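You operate a simulated robot arm through the tools that you are given. There is no shell and no other tool. Be economical: measure what you need, move in short steps, check, and stop when the job is done.

You run a simulated robot arm. Do the job below in one go: nothing can be reset, and whatever is moved stays where it is left.

Task
Lift the tape measure off the plaster, wet the sponge and wipe the tool box lid clean.
Fine: tape to the latch end; purple sponge, wetted on the pad tray, put back; tray, latch, drawers and other tape stay. What is to be rubbed or washed off counts as gone when no trace of it is left.
Where things are to end (x, y in the base frame): tape measure within 50 mm of [660, 20].

Only the result counts: the job must be done as asked and must still hold three seconds after the hand-in. Knocking over, shifting, dropping, spilling or breaking anything else fails it. Lids that push on must go on centred and level and be pressed home; caps that screw on are set level and turned clockwise until they are tight.

Robot
A 7-joint arm with a two-finger parallel gripper, fixed in place. Base frame: the origin is at the foot of the arm, x ahead of it, y to its left, z up. Units: mm, degrees, N and s.
With the tool pointing down near the work surface it reaches from about 280 to 500 mm from the base axis. Its first joint turns from -66.0 to 66.0 degrees. Payload 1.57 kg.
The TCP is the grasp point between the finger pads, 30 mm short of the fingertips. In the tool frame z runs along the fingers and y along their closing line. Largest opening 110 mm; finger width 24, thickness 12; the body of the gripper, 48 by 112 mm, starts 78 mm behind the TCP.
Orientation is that of the tool frame in the base frame, as a unit quaternion [w, x, y, z]. With the fingers straight down and closing along the base's y, the tool's x points along the base's -x, its y along +y and its z along -z.

Tools
- The arm moves only by the tool send_rows. Its argument "deltas" is text: rows parted by semicolons, each of 7 numbers parted by spaces: the shift along the tool's x, y, z in units of 50 mm (1.0 is 50 mm), then the turn, a rotation vector about the tool's x, y, z in units of 5 degrees (1.0 is 5 degrees), then the gripper command, from -1 (fully open) to 1 (shut), values between in proportion. In form: x y z wx wy wz jaw; .... A call has 1 to 10 rows; each row shifts and turns the commanded pose from where the row before left it, along the tool's axes as they then stand. A call with a number of a shift or a turn outside -1 to 1 is refused whole. Rows are played at 5 a second. More than 50 mm and 8.6 degrees between two rows, or a gripper value outside its range, and nothing of the call is played. A pose out of reach is approached as far as the arm can. The call stops where the force on the tool passes 90 N (or 10 N more than at its start, if that is more) or the arm is blocked; 0.2 s more then pass. The fingers move at their own pace (about 108 mm/s each) and stop on an object; they squeeze with about 34 N. The grip force told is the motor's: it shows also when the fingers shut on nothing. Time passes only in rows, and 0.2 s behind the last, so rows that do not move let the fingers close. It gives the time, the measured TCP pose, the force on the tool (base axes), the opening and the grip force at its end, in the units of the frame above (readings bear some noise), with the torque about the TCP (base axes, N m) and any sound that the robot's microphone picked up, and new pictures: "pictures" is both (left out), scene, wrist or none.
- Cameras (640 x 400 px; columns grow to the right, rows downward): "scene" is fixed at [168.2, -413.3, 1390.6]; the picture's right is [0.68, -0.73, 0.00], its down [-0.52, -0.49, -0.69] and it looks along [0.51, 0.48, -0.72] (base axes); focal length 311 px, centre (320, 200). "wrist" rides on the gripper at [70, 16, -141] in the tool frame; the picture's right is [-0.23, 0.97, 0.00], its down [-0.86, -0.20, -0.48] and it looks along [-0.47, -0.11, 0.88] (tool axes); focal length 222 px, centre (320, 200). There is no depth. A picture from a camera that has moved, and an enlarged one, comes with that camera's place and axes in the base frame and with its lens. The place of the scene camera against the robot may be out by one fixed shift of up to 12 mm in any direction.
- zoom(camera, box): a new picture of the part [left, top, right, bottom] of that camera's present view, enlarged. The clock stands still meanwhile.
- finish_job(): hands the job in; it is judged then, once.

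Work in short steps. Places have to be worked out from the pictures, the camera data and where the tool is seen: move nearer, look again, correct. Check each grasp and each placing, and mend what went wrong. You have 120 turns and 200 pictures in all, those below and enlarged ones among them. Open the gripper and draw the arm clear of the work before you hand the job in, unless the task says otherwise; then end with one line.

The tools are called as name(argument=value, ...) on one line, values as JSON. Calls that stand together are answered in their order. send_rows: Moves the arm, as the interface text tells. Its arguments: {"type":"object","properties":{"deltas":{"type":"string"},"pictures":{"type":"string","enum":["both","scene","wrist","none"]}},"required":["deltas"]} The other tools are called the same way: zoom (camera, box) takes an enlarged picture of a part of a camera's view; finish_job () hands the job in.

At the start:

```text
time_s: 0.0
ee_pos: [417.5, -97.1, 1073.4]
ee_rot: [-0.001, 0.0, 1.0, 0.001]
contact_force: [0.1, -0.4, -0.4]
wrist_torque: [0.07, 0.02, 0.05]
gripper_width: 110.1
finger_force: 0.0
```

scene: 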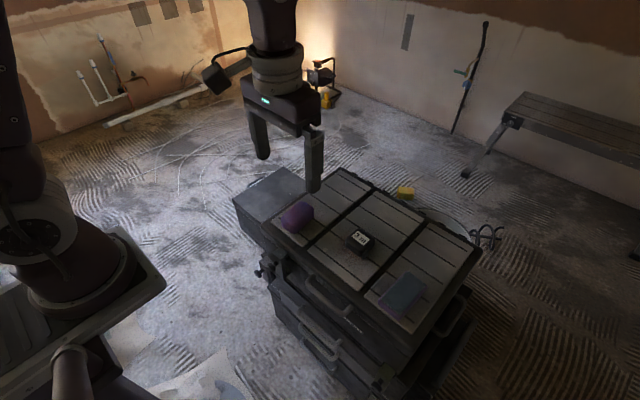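
wrist: 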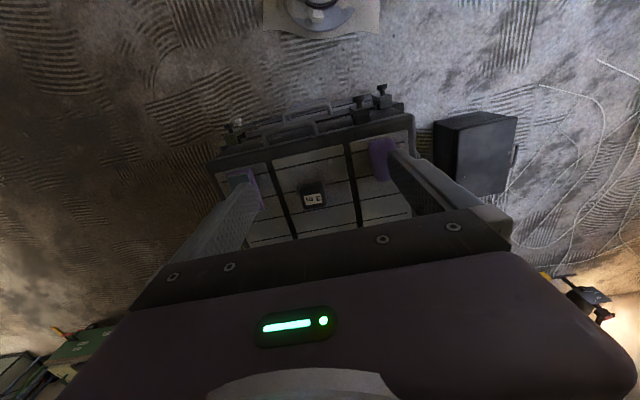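

The scene shows a tool box with a purple sponge, a tape measure and a blue-grey tray. I'll enlarge both views before moving.

zoom(camera="scene", box=[220, 150, 500, 340])

zoom(camera="wrist", box=[200, 70, 540, 260])

```text
2.11 times, centred on (360, 245) of scene
camera zoom: at [168.2, -413.3, 1390.6], right [0.68, -0.73, 0.0], down [-0.52, -0.49, -0.69], along [0.51, 0.48, -0.72], focal length 655 px, centre (236, 105)
```

zoom: 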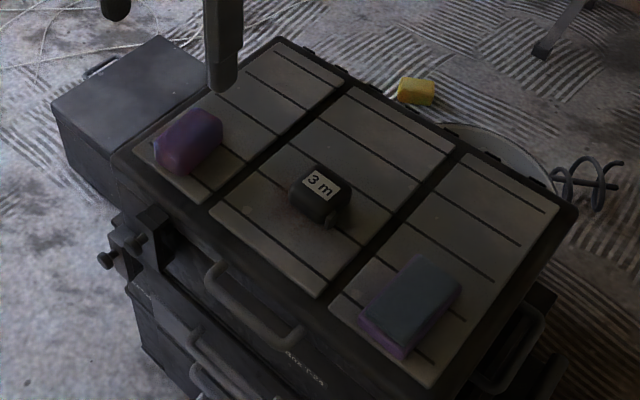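

```text
1.88 times, centred on (370, 165) of wrist
camera zoom: at [348.2, -81.3, 1215.7], right [0.23, 0.97, 0.0], down [0.86, -0.2, 0.48], along [0.47, -0.11, -0.88], focal length 418 px, centre (226, 266)
```

zoom: 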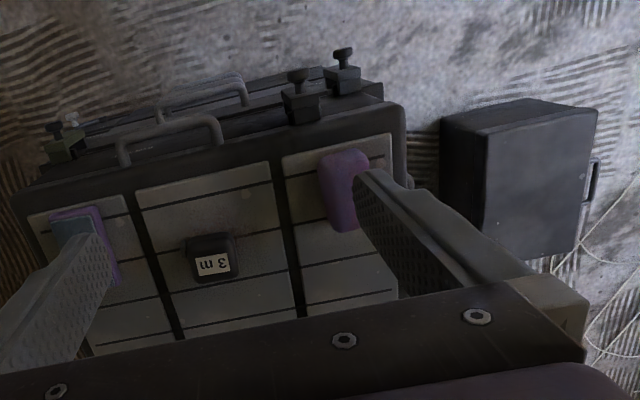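

Triangulating puts the tape at about (591,-156,745), the sponge at (539,18) and the tray at (542,-316). I'll move closer, above the tape, to inspect.

send_rows(deltas="-0.2 -0.4 0.9 0 0 0 -1;-0.2 -0.4 0.9 0 0 0 -1;-0.2 -0.4 0.9 0 0 0 -1;0 0 0 0 0 0 -1")

```text
refused: row 1 steps farther than a row can; nothing moved
```

The combined step was just over 50 mm, so I'll send smaller rows.

send_rows(deltas="-0.2 -0.3 0.75 0 0 0 -1;-0.2 -0.3 0.75 0 0 0 -1;-0.2 -0.3 0.75 0 0 0 -1;0 -0.3 0.6 0 0 0 -1;0 0 0 0 0 0 -1")

```text
time_s: 1.2
ee_pos: [446.9, -155.9, 930.2]
ee_rot: [0.0, -0.001, 1.0, 0.0]
contact_force: [0.2, 0.7, 0.0]
wrist_torque: [-0.04, -0.01, 0.01]
gripper_width: 109.9
finger_force: 0.1
camera wrist: at [377.7, -140.8, 1072.5], right [0.23, 0.97, 0.0], down [0.86, -0.2, 0.48], along [0.47, -0.11, -0.88], focal length 222 px, centre (320, 200)
```

scene: 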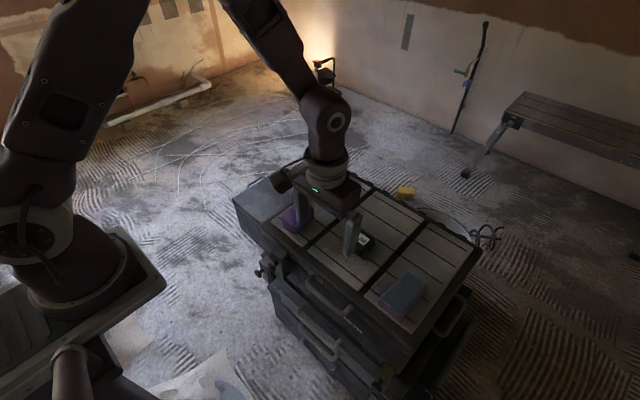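
wrist: 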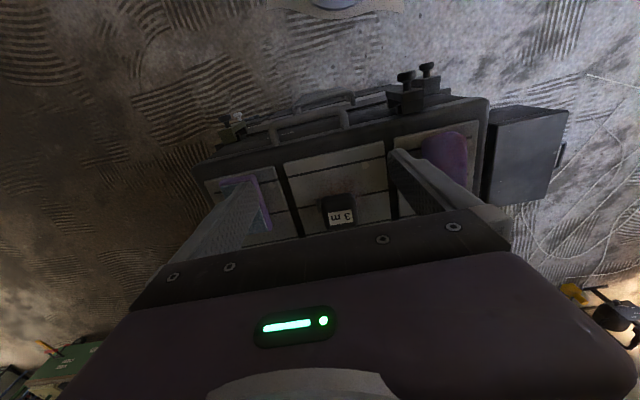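

The tape now shows between the fingers. I'll enlarge the lid in both views.

zoom(camera="wrist", box=[200, 110, 500, 250])

zoom(camera="scene", box=[340, 180, 500, 330])

```text
2.13 times, centred on (350, 180) of wrist
camera zoom: at [377.7, -140.8, 1072.5], right [0.23, 0.97, 0.0], down [0.86, -0.2, 0.48], along [0.47, -0.11, -0.88], focal length 474 px, centre (256, 243)
```

zoom: 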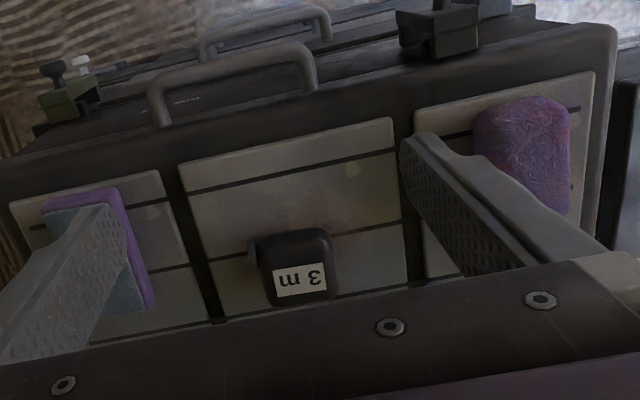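

```text
2.67 times, centred on (420, 255) of scene
camera zoom: at [168.2, -413.3, 1390.6], right [0.68, -0.73, 0.0], down [-0.52, -0.49, -0.69], along [0.51, 0.48, -0.72], focal length 830 px, centre (53, 53)
```

zoom: 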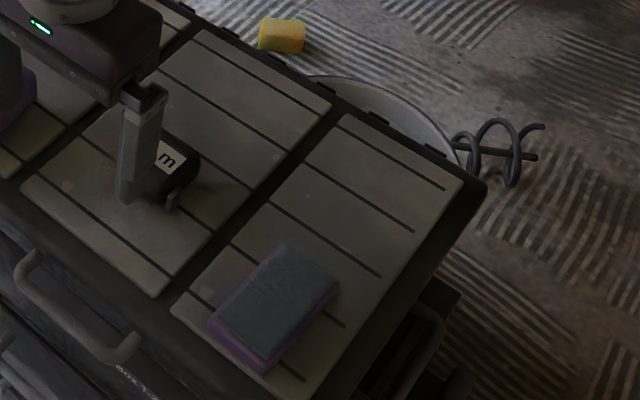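

The tape is aligned with the lid, at about (586,-155). I'll move to above it at z≈850 and check that the arm can reach there.

send_rows(deltas="-0.8 0 0.3 0 0 0 -1;-0.8 0 0.3 0 0 0 -1;-0.8 0 0.4 0 0 0 -1;-0.4 0 0.6 0 0 0 -1;0 0 0 0 0 0 -1")

```text
time_s: 2.4
ee_pos: [587.8, -155.3, 851.2]
ee_rot: [0.001, 0.0, 1.0, 0.0]
contact_force: [0.3, 1.2, -0.8]
wrist_torque: [0.04, -0.04, 0.04]
gripper_width: 110.0
finger_force: 0.1
camera wrist: at [517.4, -140.3, 993.6], right [0.23, 0.97, 0.0], down [0.86, -0.2, 0.48], along [0.47, -0.11, -0.88], focal length 222 px, centre (320, 200)
```

scene: 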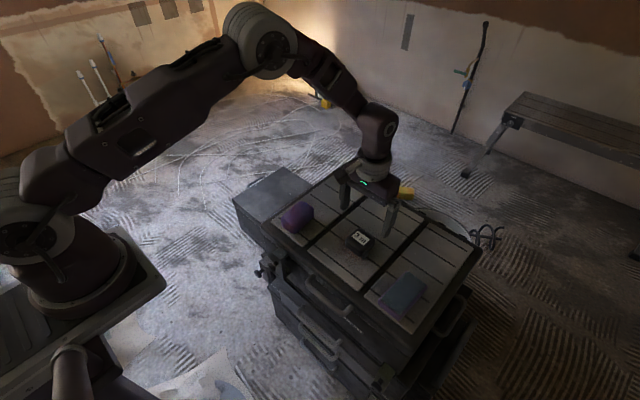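
wrist: 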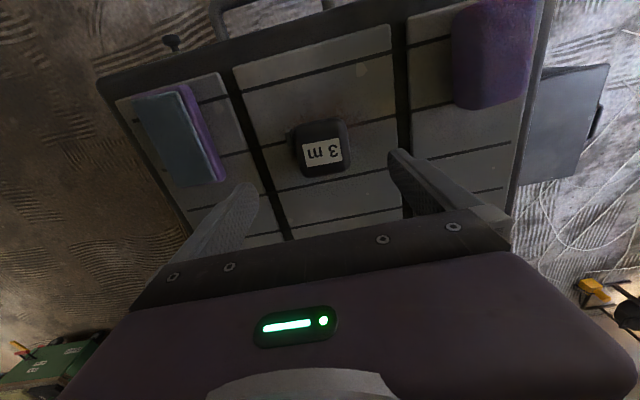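

The arm reaches this pose. I'll enlarge the lid to find the plaster and the edges of the tape.

zoom(camera="wrist", box=[230, 20, 410, 240])

zoom(camera="scene", box=[310, 200, 430, 290])

```text
1.82 times, centred on (320, 130) of wrist
camera zoom: at [517.4, -140.3, 993.6], right [0.23, 0.97, 0.0], down [0.86, -0.2, 0.48], along [0.47, -0.11, -0.88], focal length 404 px, centre (320, 327)
```

zoom: 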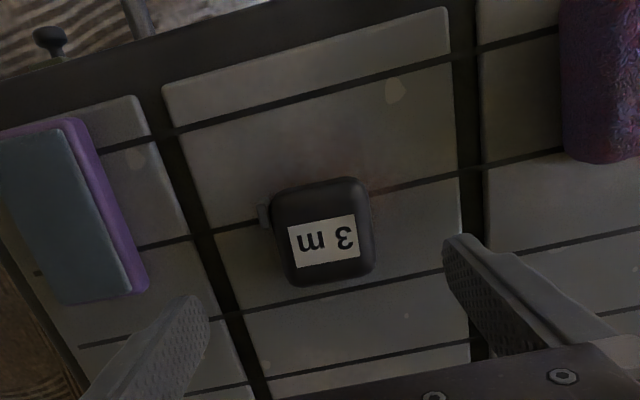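

```text
4.44 times, centred on (370, 245) of scene
camera zoom: at [168.2, -413.3, 1390.6], right [0.68, -0.73, 0.0], down [-0.52, -0.49, -0.69], along [0.51, 0.48, -0.72], focal length 1384 px, centre (98, 0)
```

zoom: 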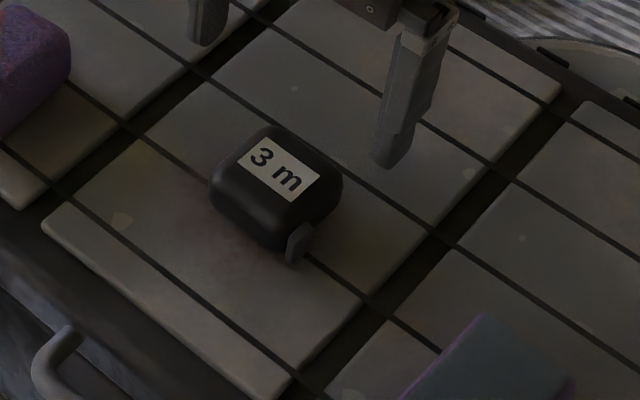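

By triangulation the lid surface is at z≈718 and the tape top at about 740. I'll go down to TCP z≈765 and look again.

send_rows(deltas="0 0.04 0.6 0 0 0 -1;0 0 0.6 0 0 0 -1;0 0 0.5 0 0 0 -1;0 0 0 0 0 0 -1")

zoom(camera="scene", box=[300, 180, 440, 280])

```text
time_s: 3.4
ee_pos: [587.0, -154.1, 764.8]
ee_rot: [0.0, -0.001, 1.0, 0.001]
contact_force: [0.2, -0.4, -0.4]
wrist_torque: [0.0, 0.02, 0.0]
gripper_width: 109.6
finger_force: 0.1
camera wrist: at [518.0, -139.0, 907.8], right [0.23, 0.97, 0.0], down [0.85, -0.2, 0.48], along [0.47, -0.11, -0.88], focal length 222 px, centre (320, 200)
```

scene: 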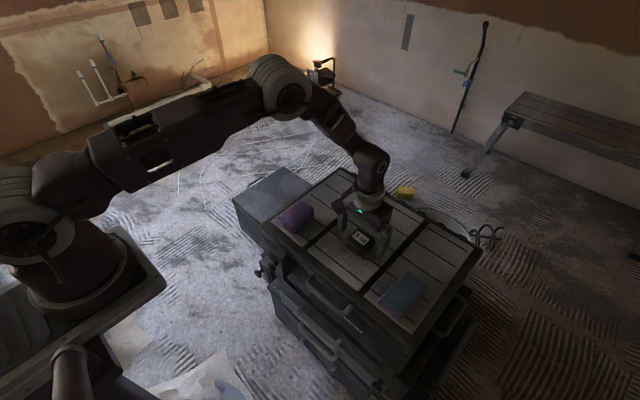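
wrist: 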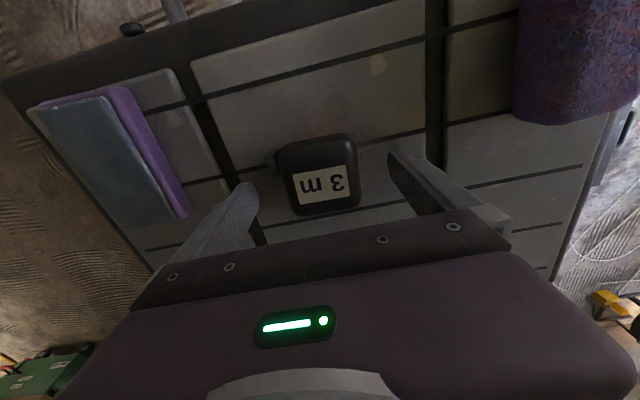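

```text
4.00 times, centred on (370, 230) of scene
camera zoom: at [168.2, -413.3, 1390.6], right [0.68, -0.73, 0.0], down [-0.52, -0.49, -0.69], along [0.51, 0.48, -0.72], focal length 1245 px, centre (120, 80)
```

zoom: 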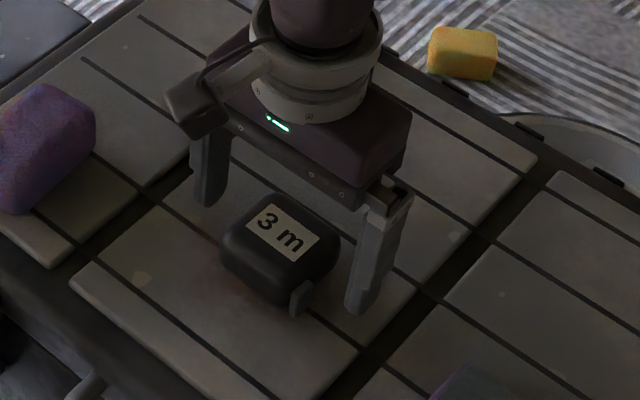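

The tips still look above the lid. I'll shift x by 5 mm and go down in small steps, watching the force.

send_rows(deltas="-0.1 0 0.1 0 0 0 -1;0 0 0.1 0 0 0 -1;0 0 0.1 0 0 0 -1;0 0 0 0 0 0 -1")

zoom(camera="scene", box=[320, 200, 420, 280])

```text
time_s: 4.4
ee_pos: [593.2, -154.3, 751.8]
ee_rot: [-0.001, 0.0, 1.0, 0.0]
contact_force: [-1.1, 0.3, 0.0]
wrist_torque: [0.03, -0.02, -0.07]
gripper_width: 109.7
finger_force: 0.1
camera wrist: at [523.1, -139.3, 893.2], right [0.23, 0.97, 0.0], down [0.86, -0.2, 0.48], along [0.47, -0.11, -0.88], focal length 222 px, centre (320, 200)
```

scene: 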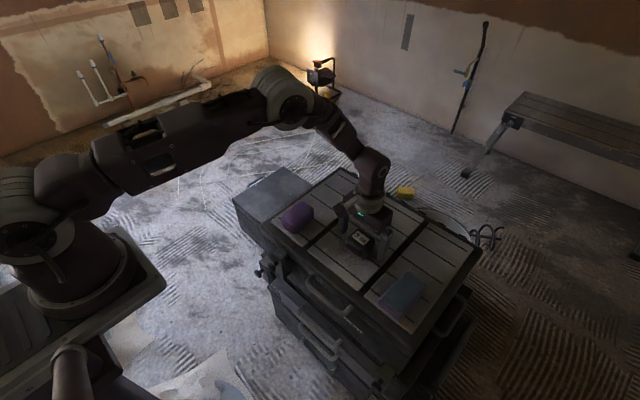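
wrist: 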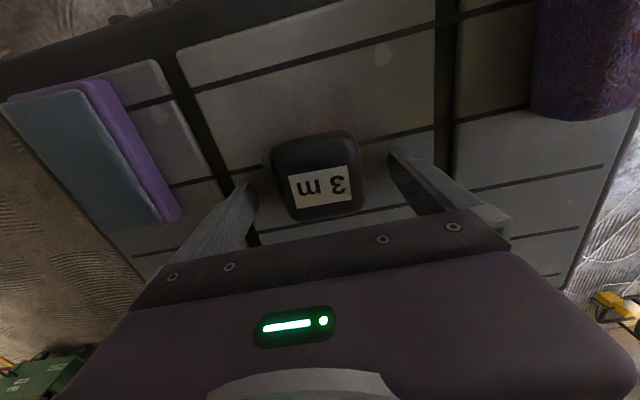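

```text
5.00 times, centred on (370, 240) of scene
camera zoom: at [168.2, -413.3, 1390.6], right [0.68, -0.73, 0.0], down [-0.52, -0.49, -0.69], along [0.51, 0.48, -0.72], focal length 1557 px, centre (70, 0)
```

zoom: 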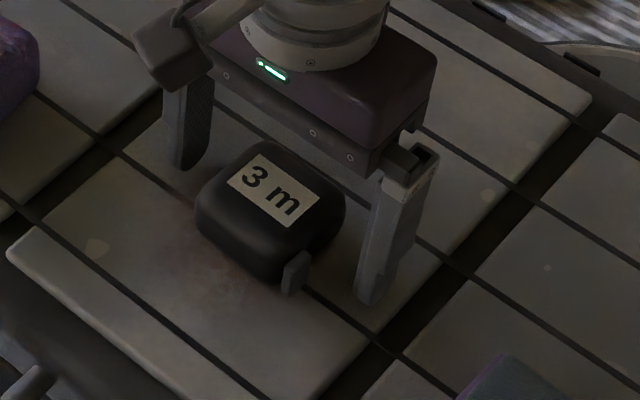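

The fingers straddle the tape well and nothing is touching yet. I'll go down another 10 mm in small steps.

send_rows(deltas="0 0 0.1 0 0 0 -1;0 0 0.1 0 0 0 -1;0 0 0 0 0 0 -1", pictures="none")

zoom(camera="scene", box=[320, 200, 420, 280])

```text
time_s: 5.1
ee_pos: [593.4, -155.9, 748.4]
ee_rot: [-0.001, -0.001, 1.0, 0.0]
contact_force: [-11.5, 2.8, 29.1]
wrist_torque: [1.56, 0.31, 0.66]
gripper_width: 109.9
finger_force: 0.0
stopped in row 3: the force on the tool passed its limit at 98 N (the readings are from after the stop); the commanded pose is now the measured one
```

```text
5.00 times, centred on (370, 240) of scene
camera zoom: at [167.4, -413.2, 1390.8], right [0.68, -0.73, 0.0], down [-0.52, -0.49, -0.69], along [0.51, 0.48, -0.72], focal length 1557 px, centre (70, 0)
```

zoom: 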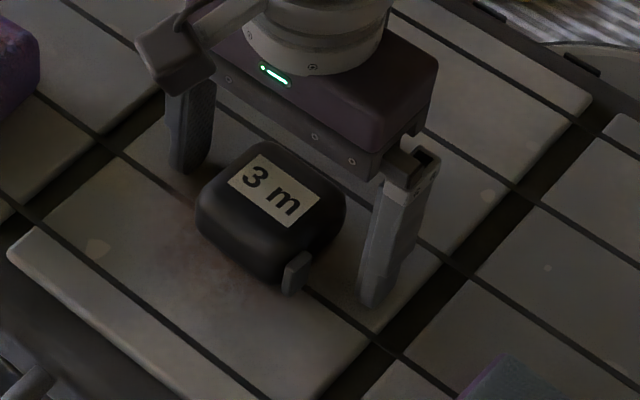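

The tips touched the lid, so its surface is at z≈718. I'll rise 4 mm and close on the tape.

send_rows(deltas="0 0.03 -0.08 0 0 0 -1;0 0 0 0 0 0 -1;0 0 0 0 0 0 -0.3;0 0 0 0 0 0 0.2;0 0 0 0 0 0 0.6;0 0 0 0 0 0 1;0 0 0 0 0 0 1")

```text
time_s: 6.7
ee_pos: [594.3, -153.4, 750.0]
ee_rot: [0.0, 0.0, 1.0, 0.0]
contact_force: [-0.1, -0.6, 0.1]
wrist_torque: [0.01, -0.03, -0.02]
gripper_width: 61.5
finger_force: 33.7
camera wrist: at [524.3, -138.0, 891.9], right [0.23, 0.97, 0.0], down [0.86, -0.2, 0.48], along [0.47, -0.11, -0.88], focal length 222 px, centre (320, 200)
```

scene: 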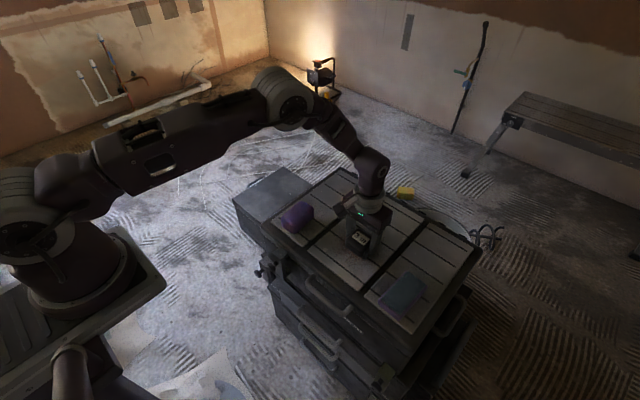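
wrist: 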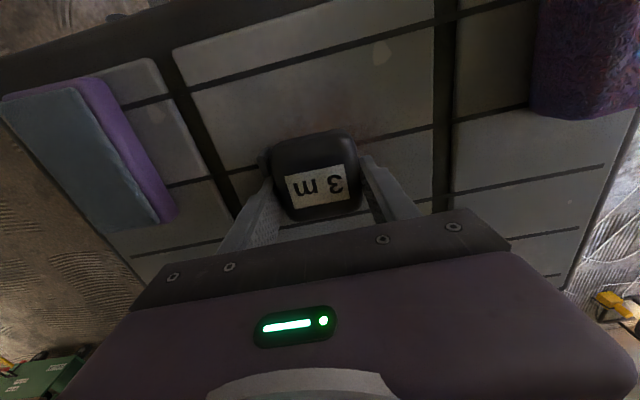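

Gripped at 61.5 mm. I'll lift 80 mm and look at the lid where it was.

send_rows(deltas="0 0 -0.4 0 0 0 1;0 0 -0.6 0 0 0 1;0 0 -0.7 0 0 0 1;0 0 0 0 0 0 1")

zoom(camera="scene", box=[270, 165, 430, 295])

```text
time_s: 7.7
ee_pos: [595.4, -153.3, 835.8]
ee_rot: [0.0, -0.001, 1.0, 0.001]
contact_force: [1.0, 0.3, 0.7]
wrist_torque: [0.0, -0.05, 0.01]
gripper_width: 0.3
finger_force: 20.9
camera wrist: at [524.4, -137.7, 977.4], right [0.23, 0.97, 0.0], down [0.86, -0.2, 0.48], along [0.47, -0.11, -0.88], focal length 222 px, centre (320, 200)
```

scene: 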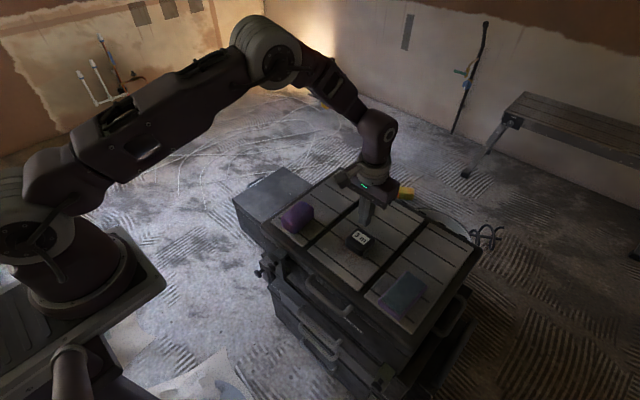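
wrist: 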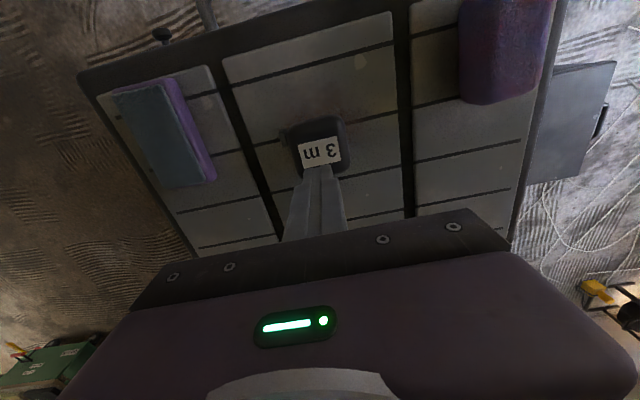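

```text
3.08 times, centred on (350, 230) of scene
camera zoom: at [168.2, -413.3, 1390.6], right [0.68, -0.73, 0.0], down [-0.52, -0.49, -0.69], along [0.51, 0.48, -0.72], focal length 958 px, centre (228, 108)
```

zoom: 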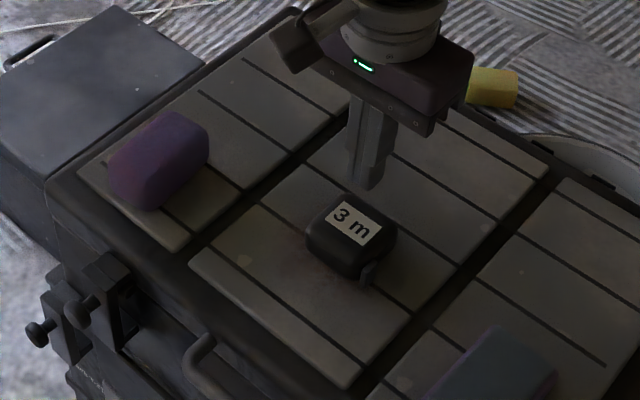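

The grip slipped: the fingers are shut and the tape stayed put. I'll enlarge it to see its shape and where it lies relative to the fingers.

zoom(camera="wrist", box=[250, 90, 400, 200])

zoom(camera="scene", box=[330, 215, 390, 260])

```text
3.64 times, centred on (325, 145) of wrist
camera zoom: at [524.4, -137.7, 977.4], right [0.23, 0.97, 0.0], down [0.86, -0.2, 0.48], along [0.47, -0.11, -0.88], focal length 808 px, centre (302, 400)
```

zoom: 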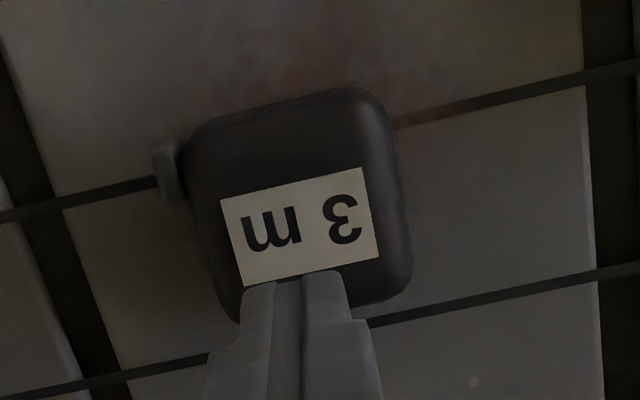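

```text
8.89 times, centred on (360, 238) of scene
camera zoom: at [168.2, -413.3, 1390.6], right [0.68, -0.73, 0.0], down [-0.52, -0.49, -0.69], along [0.51, 0.48, -0.72], focal length 2767 px, centre (-36, -133)
```

zoom: 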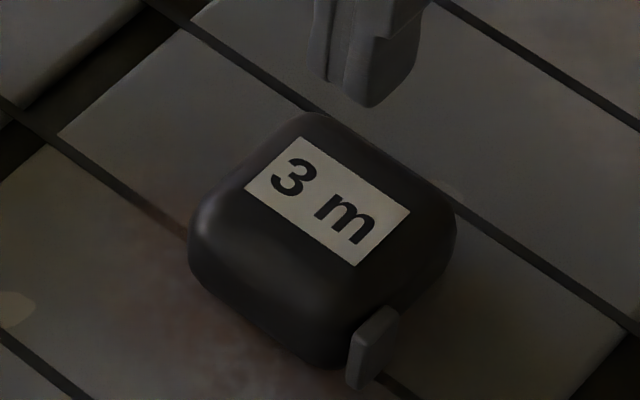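

The label's centre triangulates to (588,-153,754), so the tape is about 36 mm tall and I gripped it off-centre and lifted too fast. I'll retry centred at x≈587 and lift slowly.

send_rows(deltas="0.15 0 0 0 0 0 -1;0 0 0.4 0 0 0 -1;0 0 0.6 0 0 0 -1;0 0 0.55 0 0 0 -1;0 0 0.13 0 0 0 -1;0 0 0 0 0 0 -1", pictures="wrist")

```text
time_s: 9.1
ee_pos: [586.8, -153.7, 751.4]
ee_rot: [0.0, 0.0, 1.0, -0.001]
contact_force: [-0.3, 0.5, -0.3]
wrist_torque: [0.0, 0.0, 0.01]
gripper_width: 109.9
finger_force: 0.1
camera wrist: at [517.0, -138.8, 893.1], right [0.23, 0.97, 0.0], down [0.86, -0.2, 0.48], along [0.47, -0.11, -0.88], focal length 222 px, centre (320, 200)
```

wrist: 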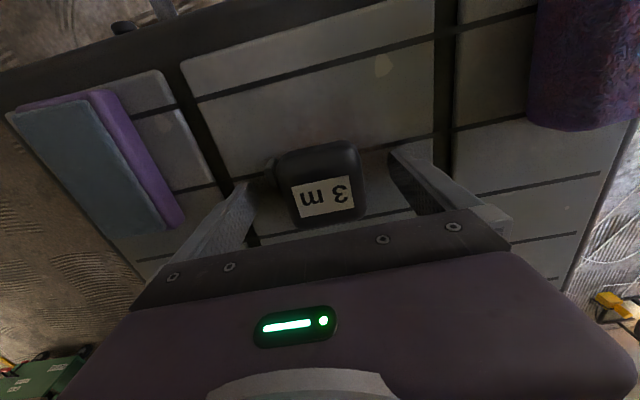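

Positioned well. I'll close, let the fingers settle, then lift only 10 mm and check.

send_rows(deltas="0 0 0 0 0 0 0;0 0 0 0 0 0 1;0 0 0 0 0 0 1;0 0 0 0 0 0 1;0 0 -0.05 0 0 0 1;0 0 -0.05 0 0 0 1;0 0 -0.1 0 0 0 1;0 0 0 0 0 0 1")

zoom(camera="scene", box=[320, 200, 400, 260])

```text
time_s: 10.9
ee_pos: [586.3, -154.2, 760.6]
ee_rot: [0.0, 0.0, 1.0, 0.0]
contact_force: [-0.2, -0.6, -1.5]
wrist_torque: [0.01, 0.03, 0.01]
gripper_width: 61.4
finger_force: 33.8
camera wrist: at [516.8, -138.4, 903.3], right [0.23, 0.97, 0.0], down [0.86, -0.2, 0.48], along [0.47, -0.11, -0.88], focal length 222 px, centre (320, 200)
```

scene: 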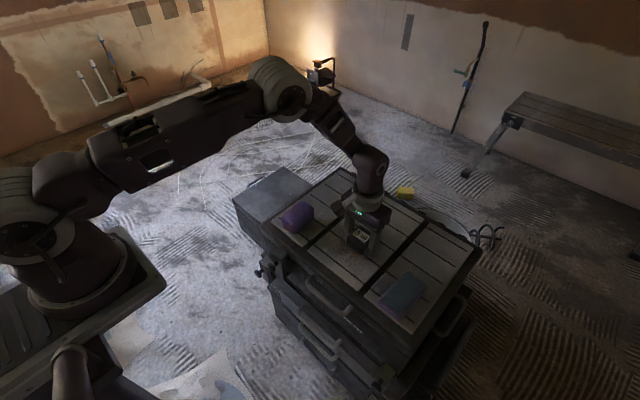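
wrist: 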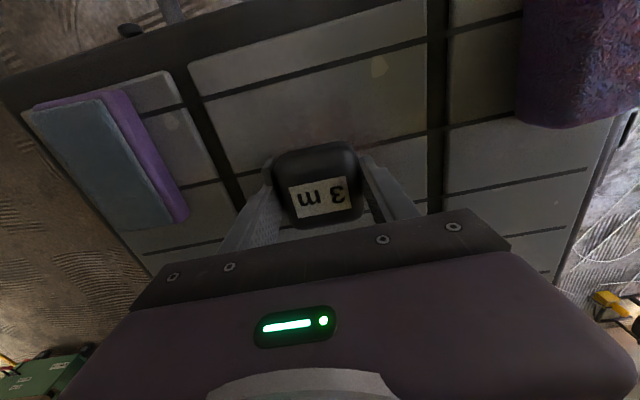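

```text
6.67 times, centred on (360, 230) of scene
camera zoom: at [168.2, -413.3, 1390.6], right [0.68, -0.73, 0.0], down [-0.52, -0.49, -0.69], along [0.51, 0.48, -0.72], focal length 2075 px, centre (53, 0)
```

zoom: 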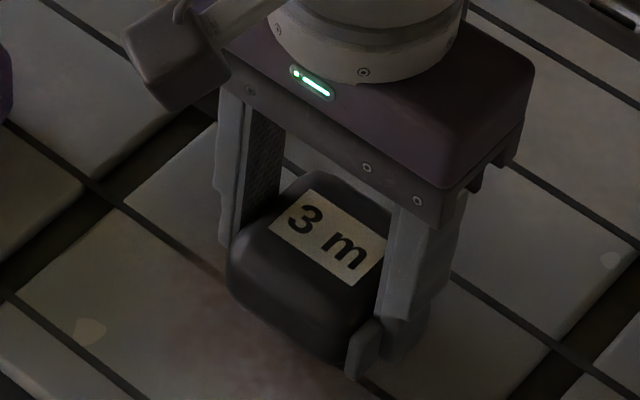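

The tape is moving with the gripper, so it is lifted. I'll continue up slowly.

send_rows(deltas="0 0 -0.15 0 0 0 1;0 0 -0.2 0 0 0 1;0 0 -0.2 0 0 0 1;0 0 -0.2 0 0 0 1;0 0 -0.2 0 0 0 1;0 0 -0.2 0 0 0 1;0 0 -0.2 0 0 0 1;0 0 0 0 0 0 1")

zoom(camera="wrist", box=[160, 0, 560, 240])

zoom(camera="scene", box=[270, 165, 430, 295])

```text
time_s: 12.7
ee_pos: [586.6, -152.8, 828.9]
ee_rot: [0.001, 0.0, 1.0, 0.0]
contact_force: [1.4, -0.3, -2.5]
wrist_torque: [-0.02, 0.03, 0.0]
gripper_width: 61.5
finger_force: 34.2
camera wrist: at [516.9, -138.4, 971.2], right [0.23, 0.97, 0.0], down [0.86, -0.2, 0.48], along [0.47, -0.11, -0.88], focal length 222 px, centre (320, 200)
```

scene: 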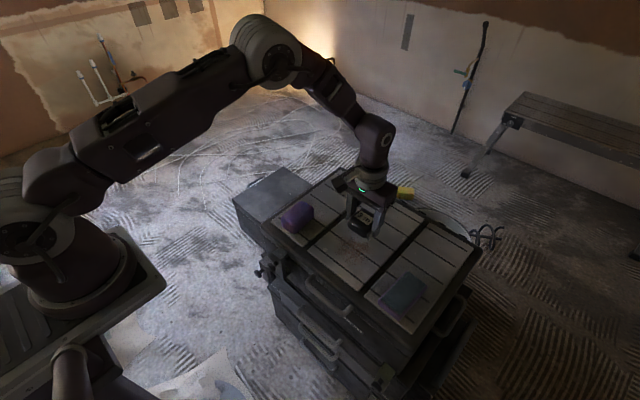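
wrist: 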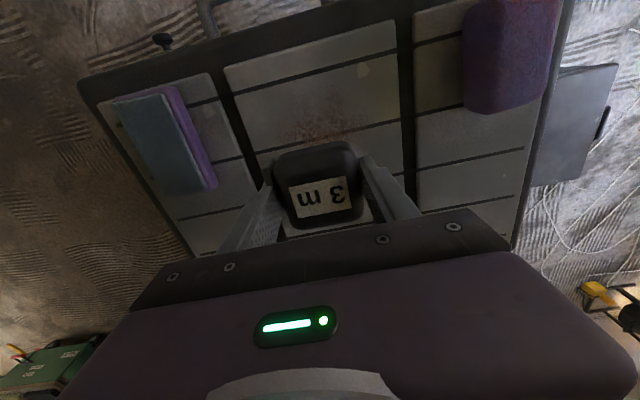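

```text
1.60 times, centred on (360, 120) of wrist
camera zoom: at [516.9, -138.4, 971.2], right [0.23, 0.97, 0.0], down [0.86, -0.2, 0.48], along [0.47, -0.11, -0.88], focal length 355 px, centre (256, 328)
```

zoom: 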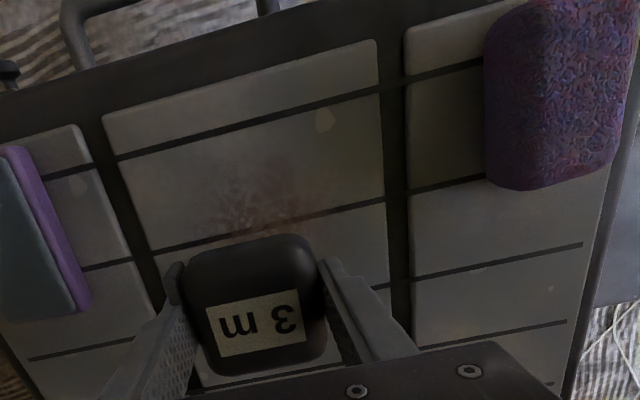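

```text
3.08 times, centred on (350, 230) of scene
camera zoom: at [168.2, -413.3, 1390.6], right [0.68, -0.73, 0.0], down [-0.52, -0.49, -0.69], along [0.51, 0.48, -0.72], focal length 958 px, centre (228, 108)
```

zoom: 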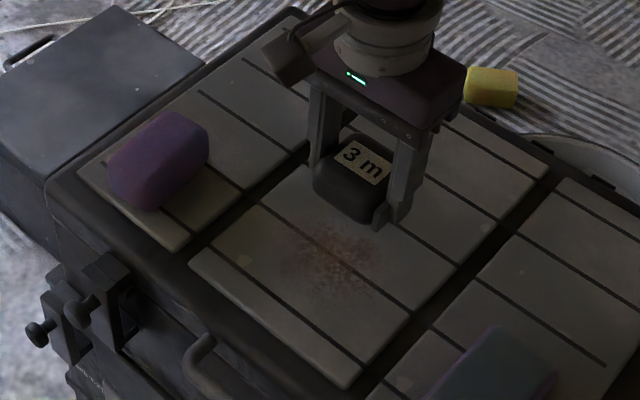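

The plaster is a reddish speckled patch near (578,-150). I'll carry the tape to about (655,18), moving in x first and then in y, above the sponge's height.

send_rows(deltas="-0.35 0 -0.1 0 0 0 1;-0.35 0.1 0 0 0 0 1;-0.35 0.4 0 0 0 0 1;-0.3 0.5 0 0 0 0 1;0 0.6 0 0 0 0 1;0 0.6 0 0 0 0 1;0 0.6 0 0 0 0 1;0 0.4 0 0 0 0 1;0 0.2 0 0 0 0 1;0 0 0 0 0 0 1")

zoom(camera="scene", box=[270, 165, 430, 295])

```text
time_s: 14.9
ee_pos: [653.3, 16.8, 834.2]
ee_rot: [0.001, 0.0, 1.0, 0.0]
contact_force: [-0.7, 1.0, -1.9]
wrist_torque: [-0.03, -0.02, -0.01]
gripper_width: 61.7
finger_force: 34.2
camera wrist: at [584.2, 32.4, 975.4], right [0.23, 0.97, 0.0], down [0.86, -0.2, 0.48], along [0.47, -0.11, -0.88], focal length 222 px, centre (320, 200)
```

scene: 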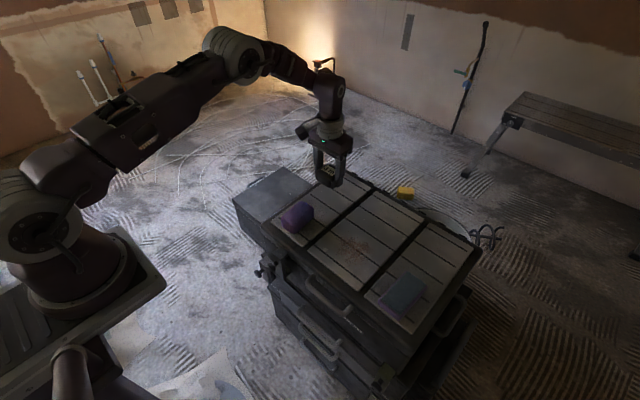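
wrist: 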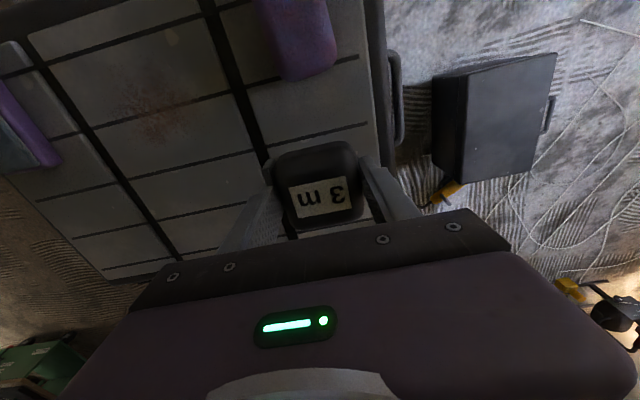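

```text
3.08 times, centred on (350, 230) of scene
camera zoom: at [168.3, -413.3, 1390.6], right [0.68, -0.73, 0.0], down [-0.52, -0.49, -0.69], along [0.51, 0.48, -0.72], focal length 958 px, centre (228, 108)
```

zoom: 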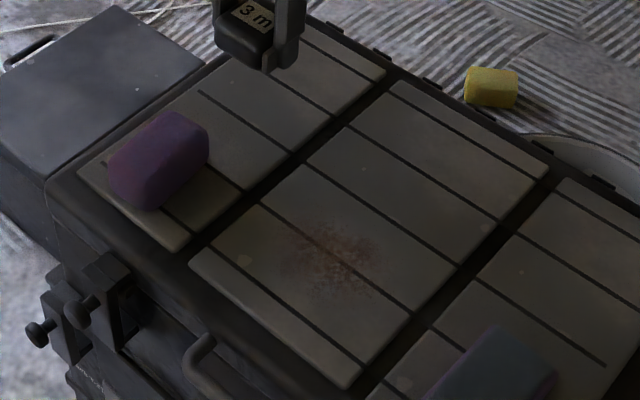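

Clear panel below. I'll lower to the height of the original grip (about 752), slowing near the end.

send_rows(deltas="0 0 0.4 0 0 0 1;0 0 0.4 0 0 0 1;0 0 0.4 0 0 0 1;0 0 0.2 0 0 0 1;0 0 0.1 0 0 0 1;0 0 0.06 0 0 0 1;0 0 0.05 0 0 0 1;0 0 0 0 0 0 1", pictures="wrist")

```text
time_s: 16.7
ee_pos: [654.2, 16.1, 753.2]
ee_rot: [0.0, 0.0, 1.0, -0.001]
contact_force: [0.5, -0.8, -1.9]
wrist_torque: [0.0, 0.0, 0.01]
gripper_width: 61.5
finger_force: 34.4
camera wrist: at [584.3, 31.7, 895.1], right [0.23, 0.97, 0.0], down [0.86, -0.2, 0.48], along [0.47, -0.11, -0.88], focal length 222 px, centre (320, 200)
```

wrist: 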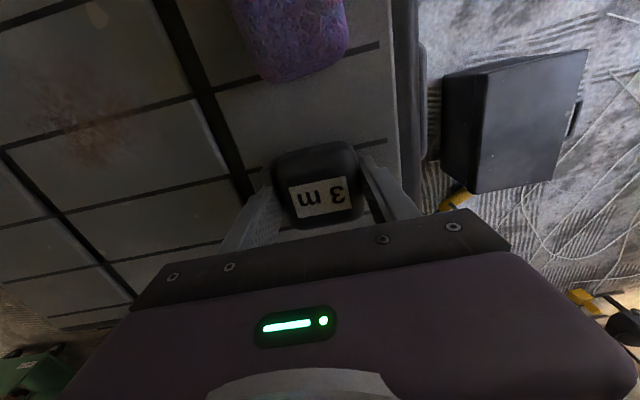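

The tape's weight is still on the tool. I'll go down in 1 mm steps until it is seated.

send_rows(deltas="0 0 0.02 0 0 0 1;0 0 0.02 0 0 0 1;0 0 0 0 0 0 1", pictures="none")

```text
time_s: 17.5
ee_pos: [655.5, 15.9, 751.7]
ee_rot: [0.0, 0.001, 1.0, -0.001]
contact_force: [-2.1, 0.5, 2.8]
wrist_torque: [0.12, -0.06, 0.06]
gripper_width: 61.3
finger_force: 33.8
```

Contact has registered, so the tape is seated. I'll open to about 90 mm and rise.

send_rows(deltas="0 0 0 0 0 0 -0.4;0 0 0 0 0 0 -0.7;0 0 0 0 0 0 -0.7;0 0 -0.3 0 0 0 -0.7;0 0 -0.6 0 0 0 -0.7;0 0 -0.8 0 0 0 -0.7;0 0 -0.5 0 0 0 -0.7;0.8 0 0 0 0 0 -0.7;0.8 0 0 0 0 0 -0.7;0 0 0 0 0 0 -0.7")

zoom(camera="scene", box=[260, 155, 480, 325])

```text
time_s: 19.7
ee_pos: [574.4, 16.4, 860.9]
ee_rot: [0.0, 0.0, 1.0, -0.001]
contact_force: [-0.5, 0.6, 0.6]
wrist_torque: [0.0, 0.01, -0.03]
gripper_width: 93.2
finger_force: 0.0
camera wrist: at [505.0, 31.9, 1003.1], right [0.23, 0.97, 0.0], down [0.85, -0.2, 0.48], along [0.47, -0.11, -0.88], focal length 222 px, centre (320, 200)
```

scene: 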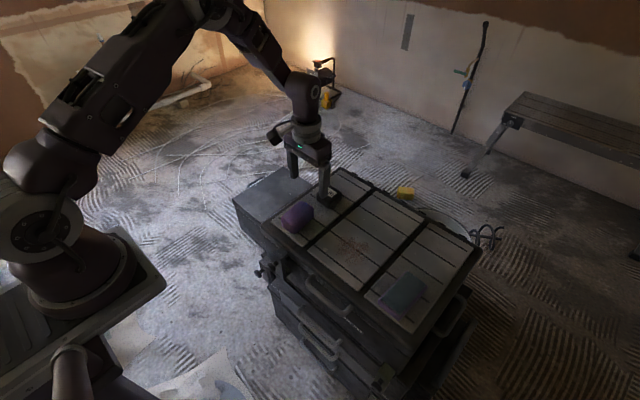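
wrist: 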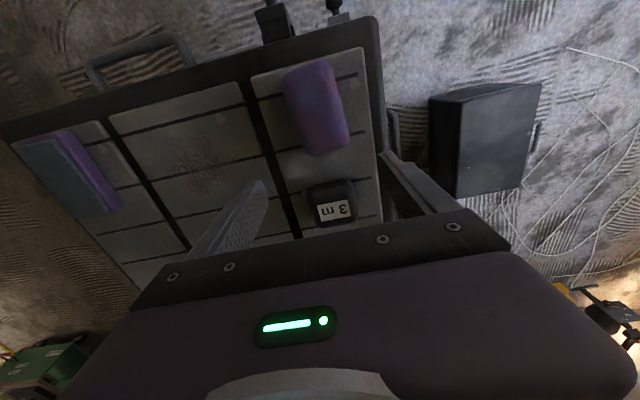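

```text
2.35 times, centred on (370, 240) of scene
camera zoom: at [168.2, -413.3, 1390.6], right [0.68, -0.73, 0.0], down [-0.52, -0.49, -0.69], along [0.51, 0.48, -0.72], focal length 732 px, centre (202, 106)
```

zoom: 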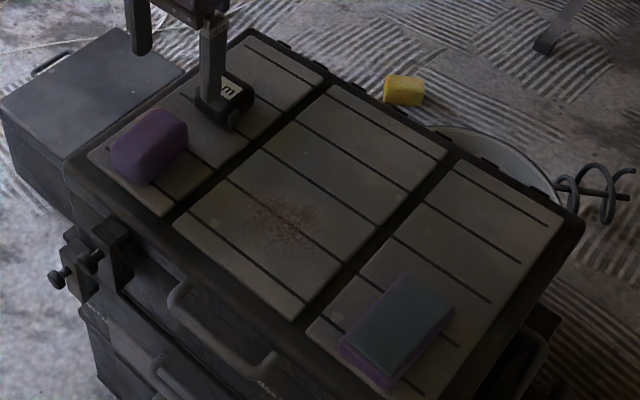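

The tape is placed. Now I'll enlarge the sponge, stain and tray from here for measurements.

zoom(camera="wrist", box=[240, 30, 400, 230])

zoom(camera="wrist", box=[10, 60, 290, 240])

```text
2.00 times, centred on (320, 130) of wrist
camera zoom: at [505.0, 31.9, 1003.1], right [0.23, 0.97, 0.0], down [0.85, -0.2, 0.48], along [0.47, -0.11, -0.88], focal length 444 px, centre (320, 340)
```

zoom: 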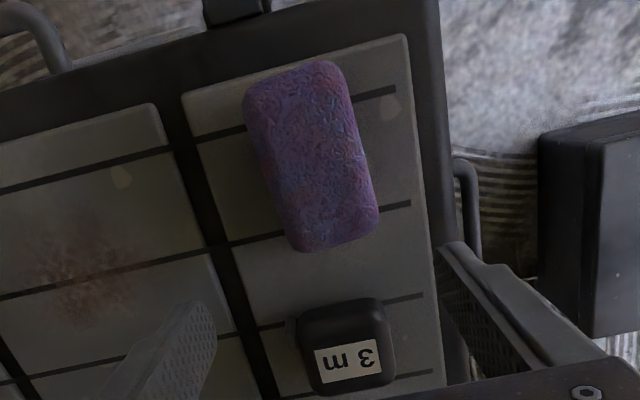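

```text
2.22 times, centred on (150, 150) of wrist
camera zoom: at [505.0, 31.9, 1003.1], right [0.23, 0.97, 0.0], down [0.85, -0.2, 0.48], along [0.47, -0.11, -0.88], focal length 494 px, centre (698, 311)
```

zoom: 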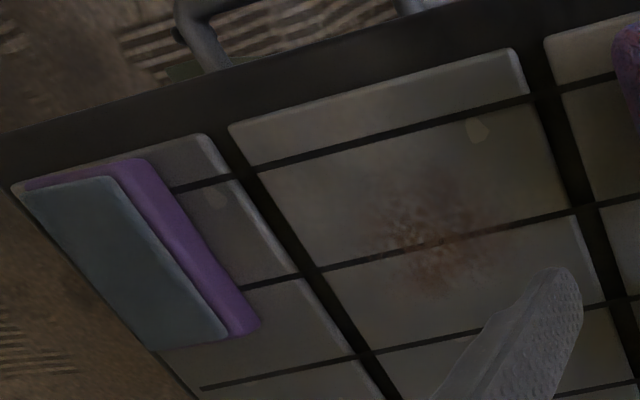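

The sponge is about 78×48 mm with its long axis along x, centred near (533,22). I'll move above it with the fingers fully open.

send_rows(deltas="0.4 0.05 0 0 0 0 -1;0.42 0.05 0.3 0 0 0 -1;0 0 0.3 0 0 0 -1;0 0 0 0 0 0 -1")

zoom(camera="scene", box=[260, 165, 360, 245])

zoom(camera="wrist", box=[230, 60, 410, 240])

```text
time_s: 20.7
ee_pos: [533.3, 21.2, 830.3]
ee_rot: [0.001, 0.0, 1.0, -0.001]
contact_force: [-0.9, 0.5, -0.1]
wrist_torque: [-0.01, 0.02, 0.02]
gripper_width: 110.2
finger_force: 0.1
camera wrist: at [464.1, 36.6, 972.4], right [0.23, 0.97, 0.0], down [0.86, -0.2, 0.48], along [0.47, -0.11, -0.88], focal length 222 px, centre (320, 200)
```

scene: 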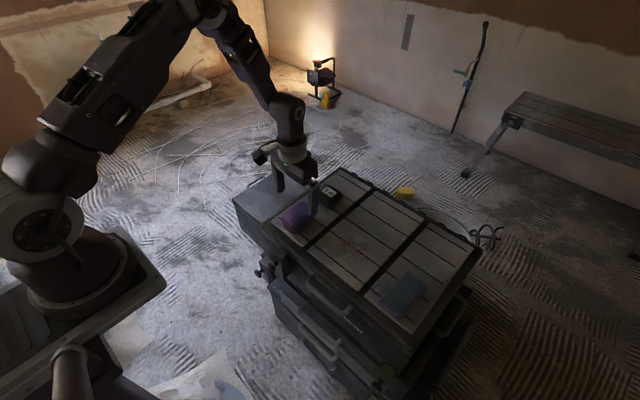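
wrist: 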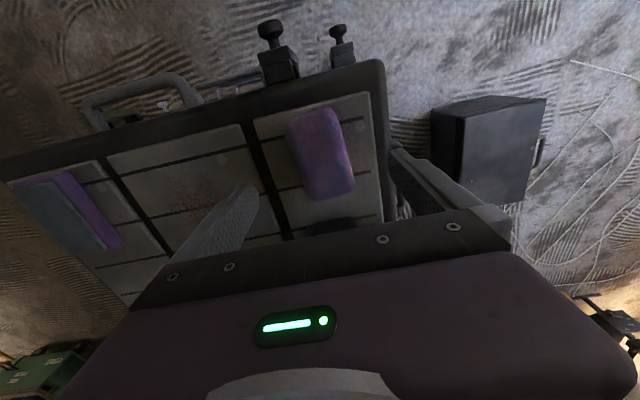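

```text
5.00 times, centred on (310, 205) of scene
camera zoom: at [168.2, -413.3, 1390.6], right [0.68, -0.73, 0.0], down [-0.52, -0.49, -0.69], along [0.51, 0.48, -0.72], focal length 1557 px, centre (370, 175)
```

zoom: 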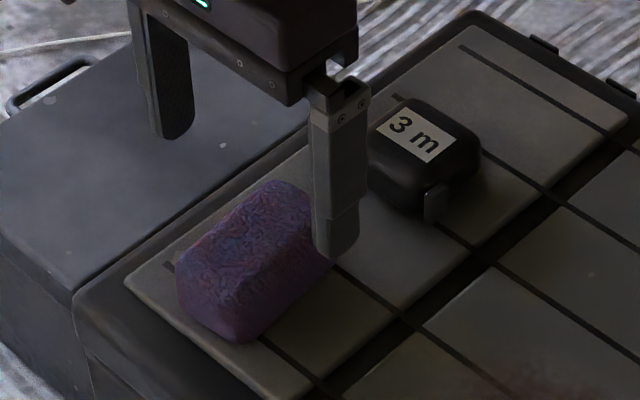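

```text
2.22 times, centred on (320, 150) of wrist
camera zoom: at [464.1, 36.6, 972.4], right [0.23, 0.97, 0.0], down [0.86, -0.2, 0.48], along [0.47, -0.11, -0.88], focal length 494 px, centre (320, 311)
```

zoom: 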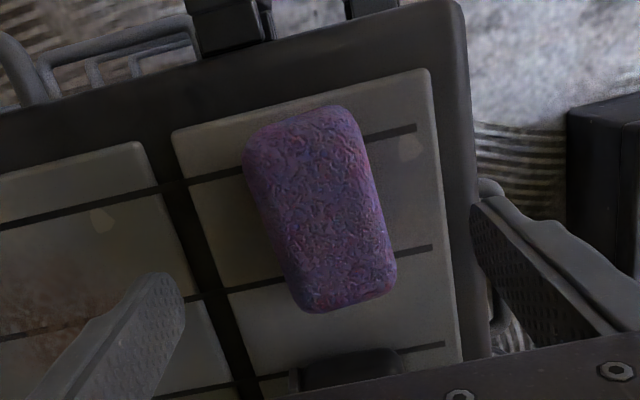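

The sponge is centred at about (533,22) and roughly 40 mm tall. I'll descend so the tips are about 12 mm above the lid, close gently and lift 10 mm.

send_rows(deltas="0 0.01 0.5 0 0 0 -1;0 0 0.5 0 0 0 -1;0 0 0.4 0 0 0 -1;0 0 0 0 0 0 -1;0 0 0 0 0 0 0;0 0 0 0 0 0 0.5;0 0 0 0 0 0 1;0 0 0 0 0 0 1;0 0 0 0 0 0 1")

zoom(camera="scene", box=[260, 165, 360, 245])

```text
time_s: 22.7
ee_pos: [533.5, 21.1, 760.1]
ee_rot: [0.0, 0.0, 1.0, 0.0]
contact_force: [0.7, 0.0, -0.1]
wrist_torque: [-0.01, -0.01, 0.0]
gripper_width: 52.7
finger_force: 34.4
camera wrist: at [464.2, 37.1, 903.3], right [0.23, 0.97, 0.0], down [0.86, -0.2, 0.48], along [0.47, -0.11, -0.88], focal length 222 px, centre (320, 200)
```

scene: 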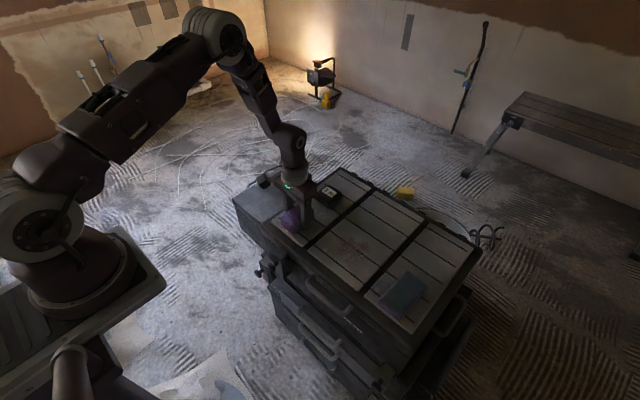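
wrist: 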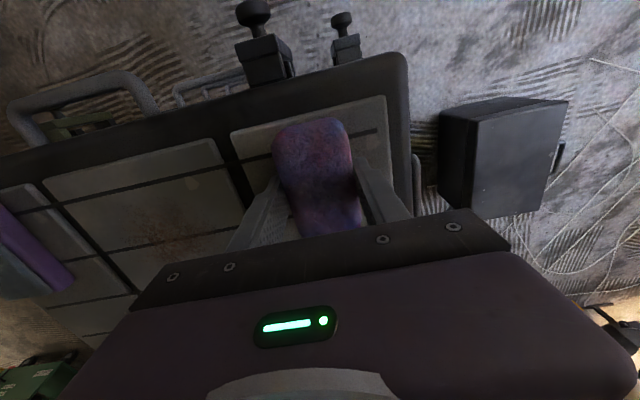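

```text
5.00 times, centred on (310, 205) of scene
camera zoom: at [168.2, -413.3, 1390.6], right [0.68, -0.73, 0.0], down [-0.52, -0.49, -0.69], along [0.51, 0.48, -0.72], focal length 1557 px, centre (370, 175)
```

zoom: 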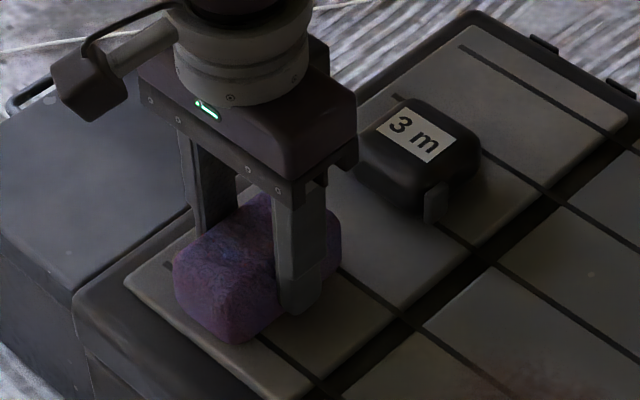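

Sponge gripped at 52.7 mm. I'll lift slowly to about z 830.

send_rows(deltas="0 0 -0.1 0 0 0 1;0 0 -0.15 0 0 0 1;0 0 -0.2 0 0 0 1;0 0 -0.25 0 0 0 1;0 0 -0.25 0 0 0 1;0 0 -0.25 0 0 0 1;0 0 -0.2 0 0 0 1;0 0 0 0 0 0 1")

zoom(camera="scene", box=[260, 145, 440, 325])

```text
time_s: 24.5
ee_pos: [534.0, 20.5, 832.2]
ee_rot: [0.001, 0.0, 1.0, 0.0]
contact_force: [-0.8, 0.1, 0.0]
wrist_torque: [-0.03, 0.0, 0.0]
gripper_width: 52.8
finger_force: 34.1
camera wrist: at [463.8, 36.9, 973.4], right [0.23, 0.97, 0.0], down [0.86, -0.2, 0.48], along [0.47, -0.11, -0.88], focal length 222 px, centre (320, 200)
```

scene: 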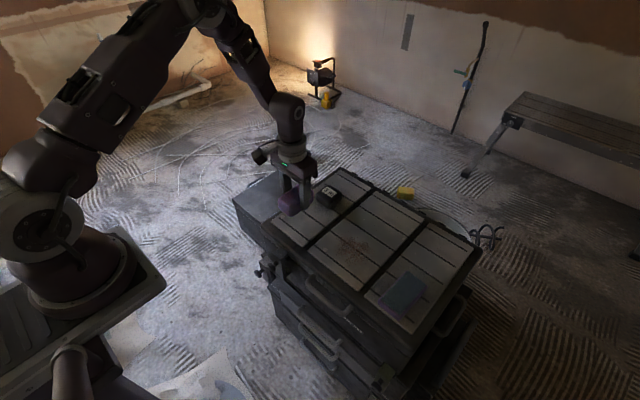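
wrist: 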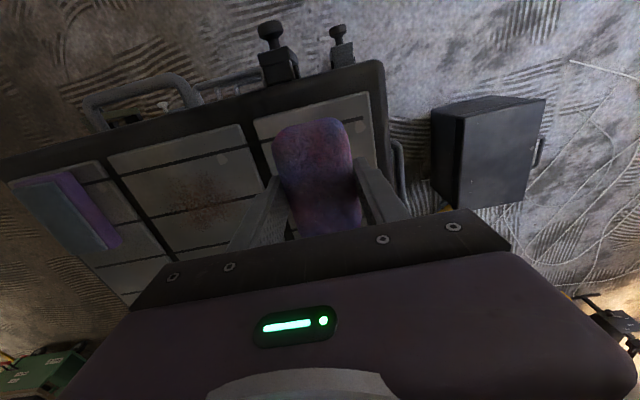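

```text
2.22 times, centred on (350, 235) of scene
camera zoom: at [168.2, -413.3, 1390.6], right [0.68, -0.73, 0.0], down [-0.52, -0.49, -0.69], along [0.51, 0.48, -0.72], focal length 692 px, centre (253, 122)
```

zoom: 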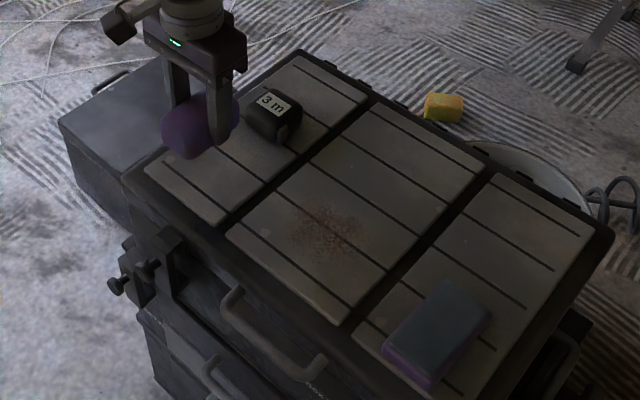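

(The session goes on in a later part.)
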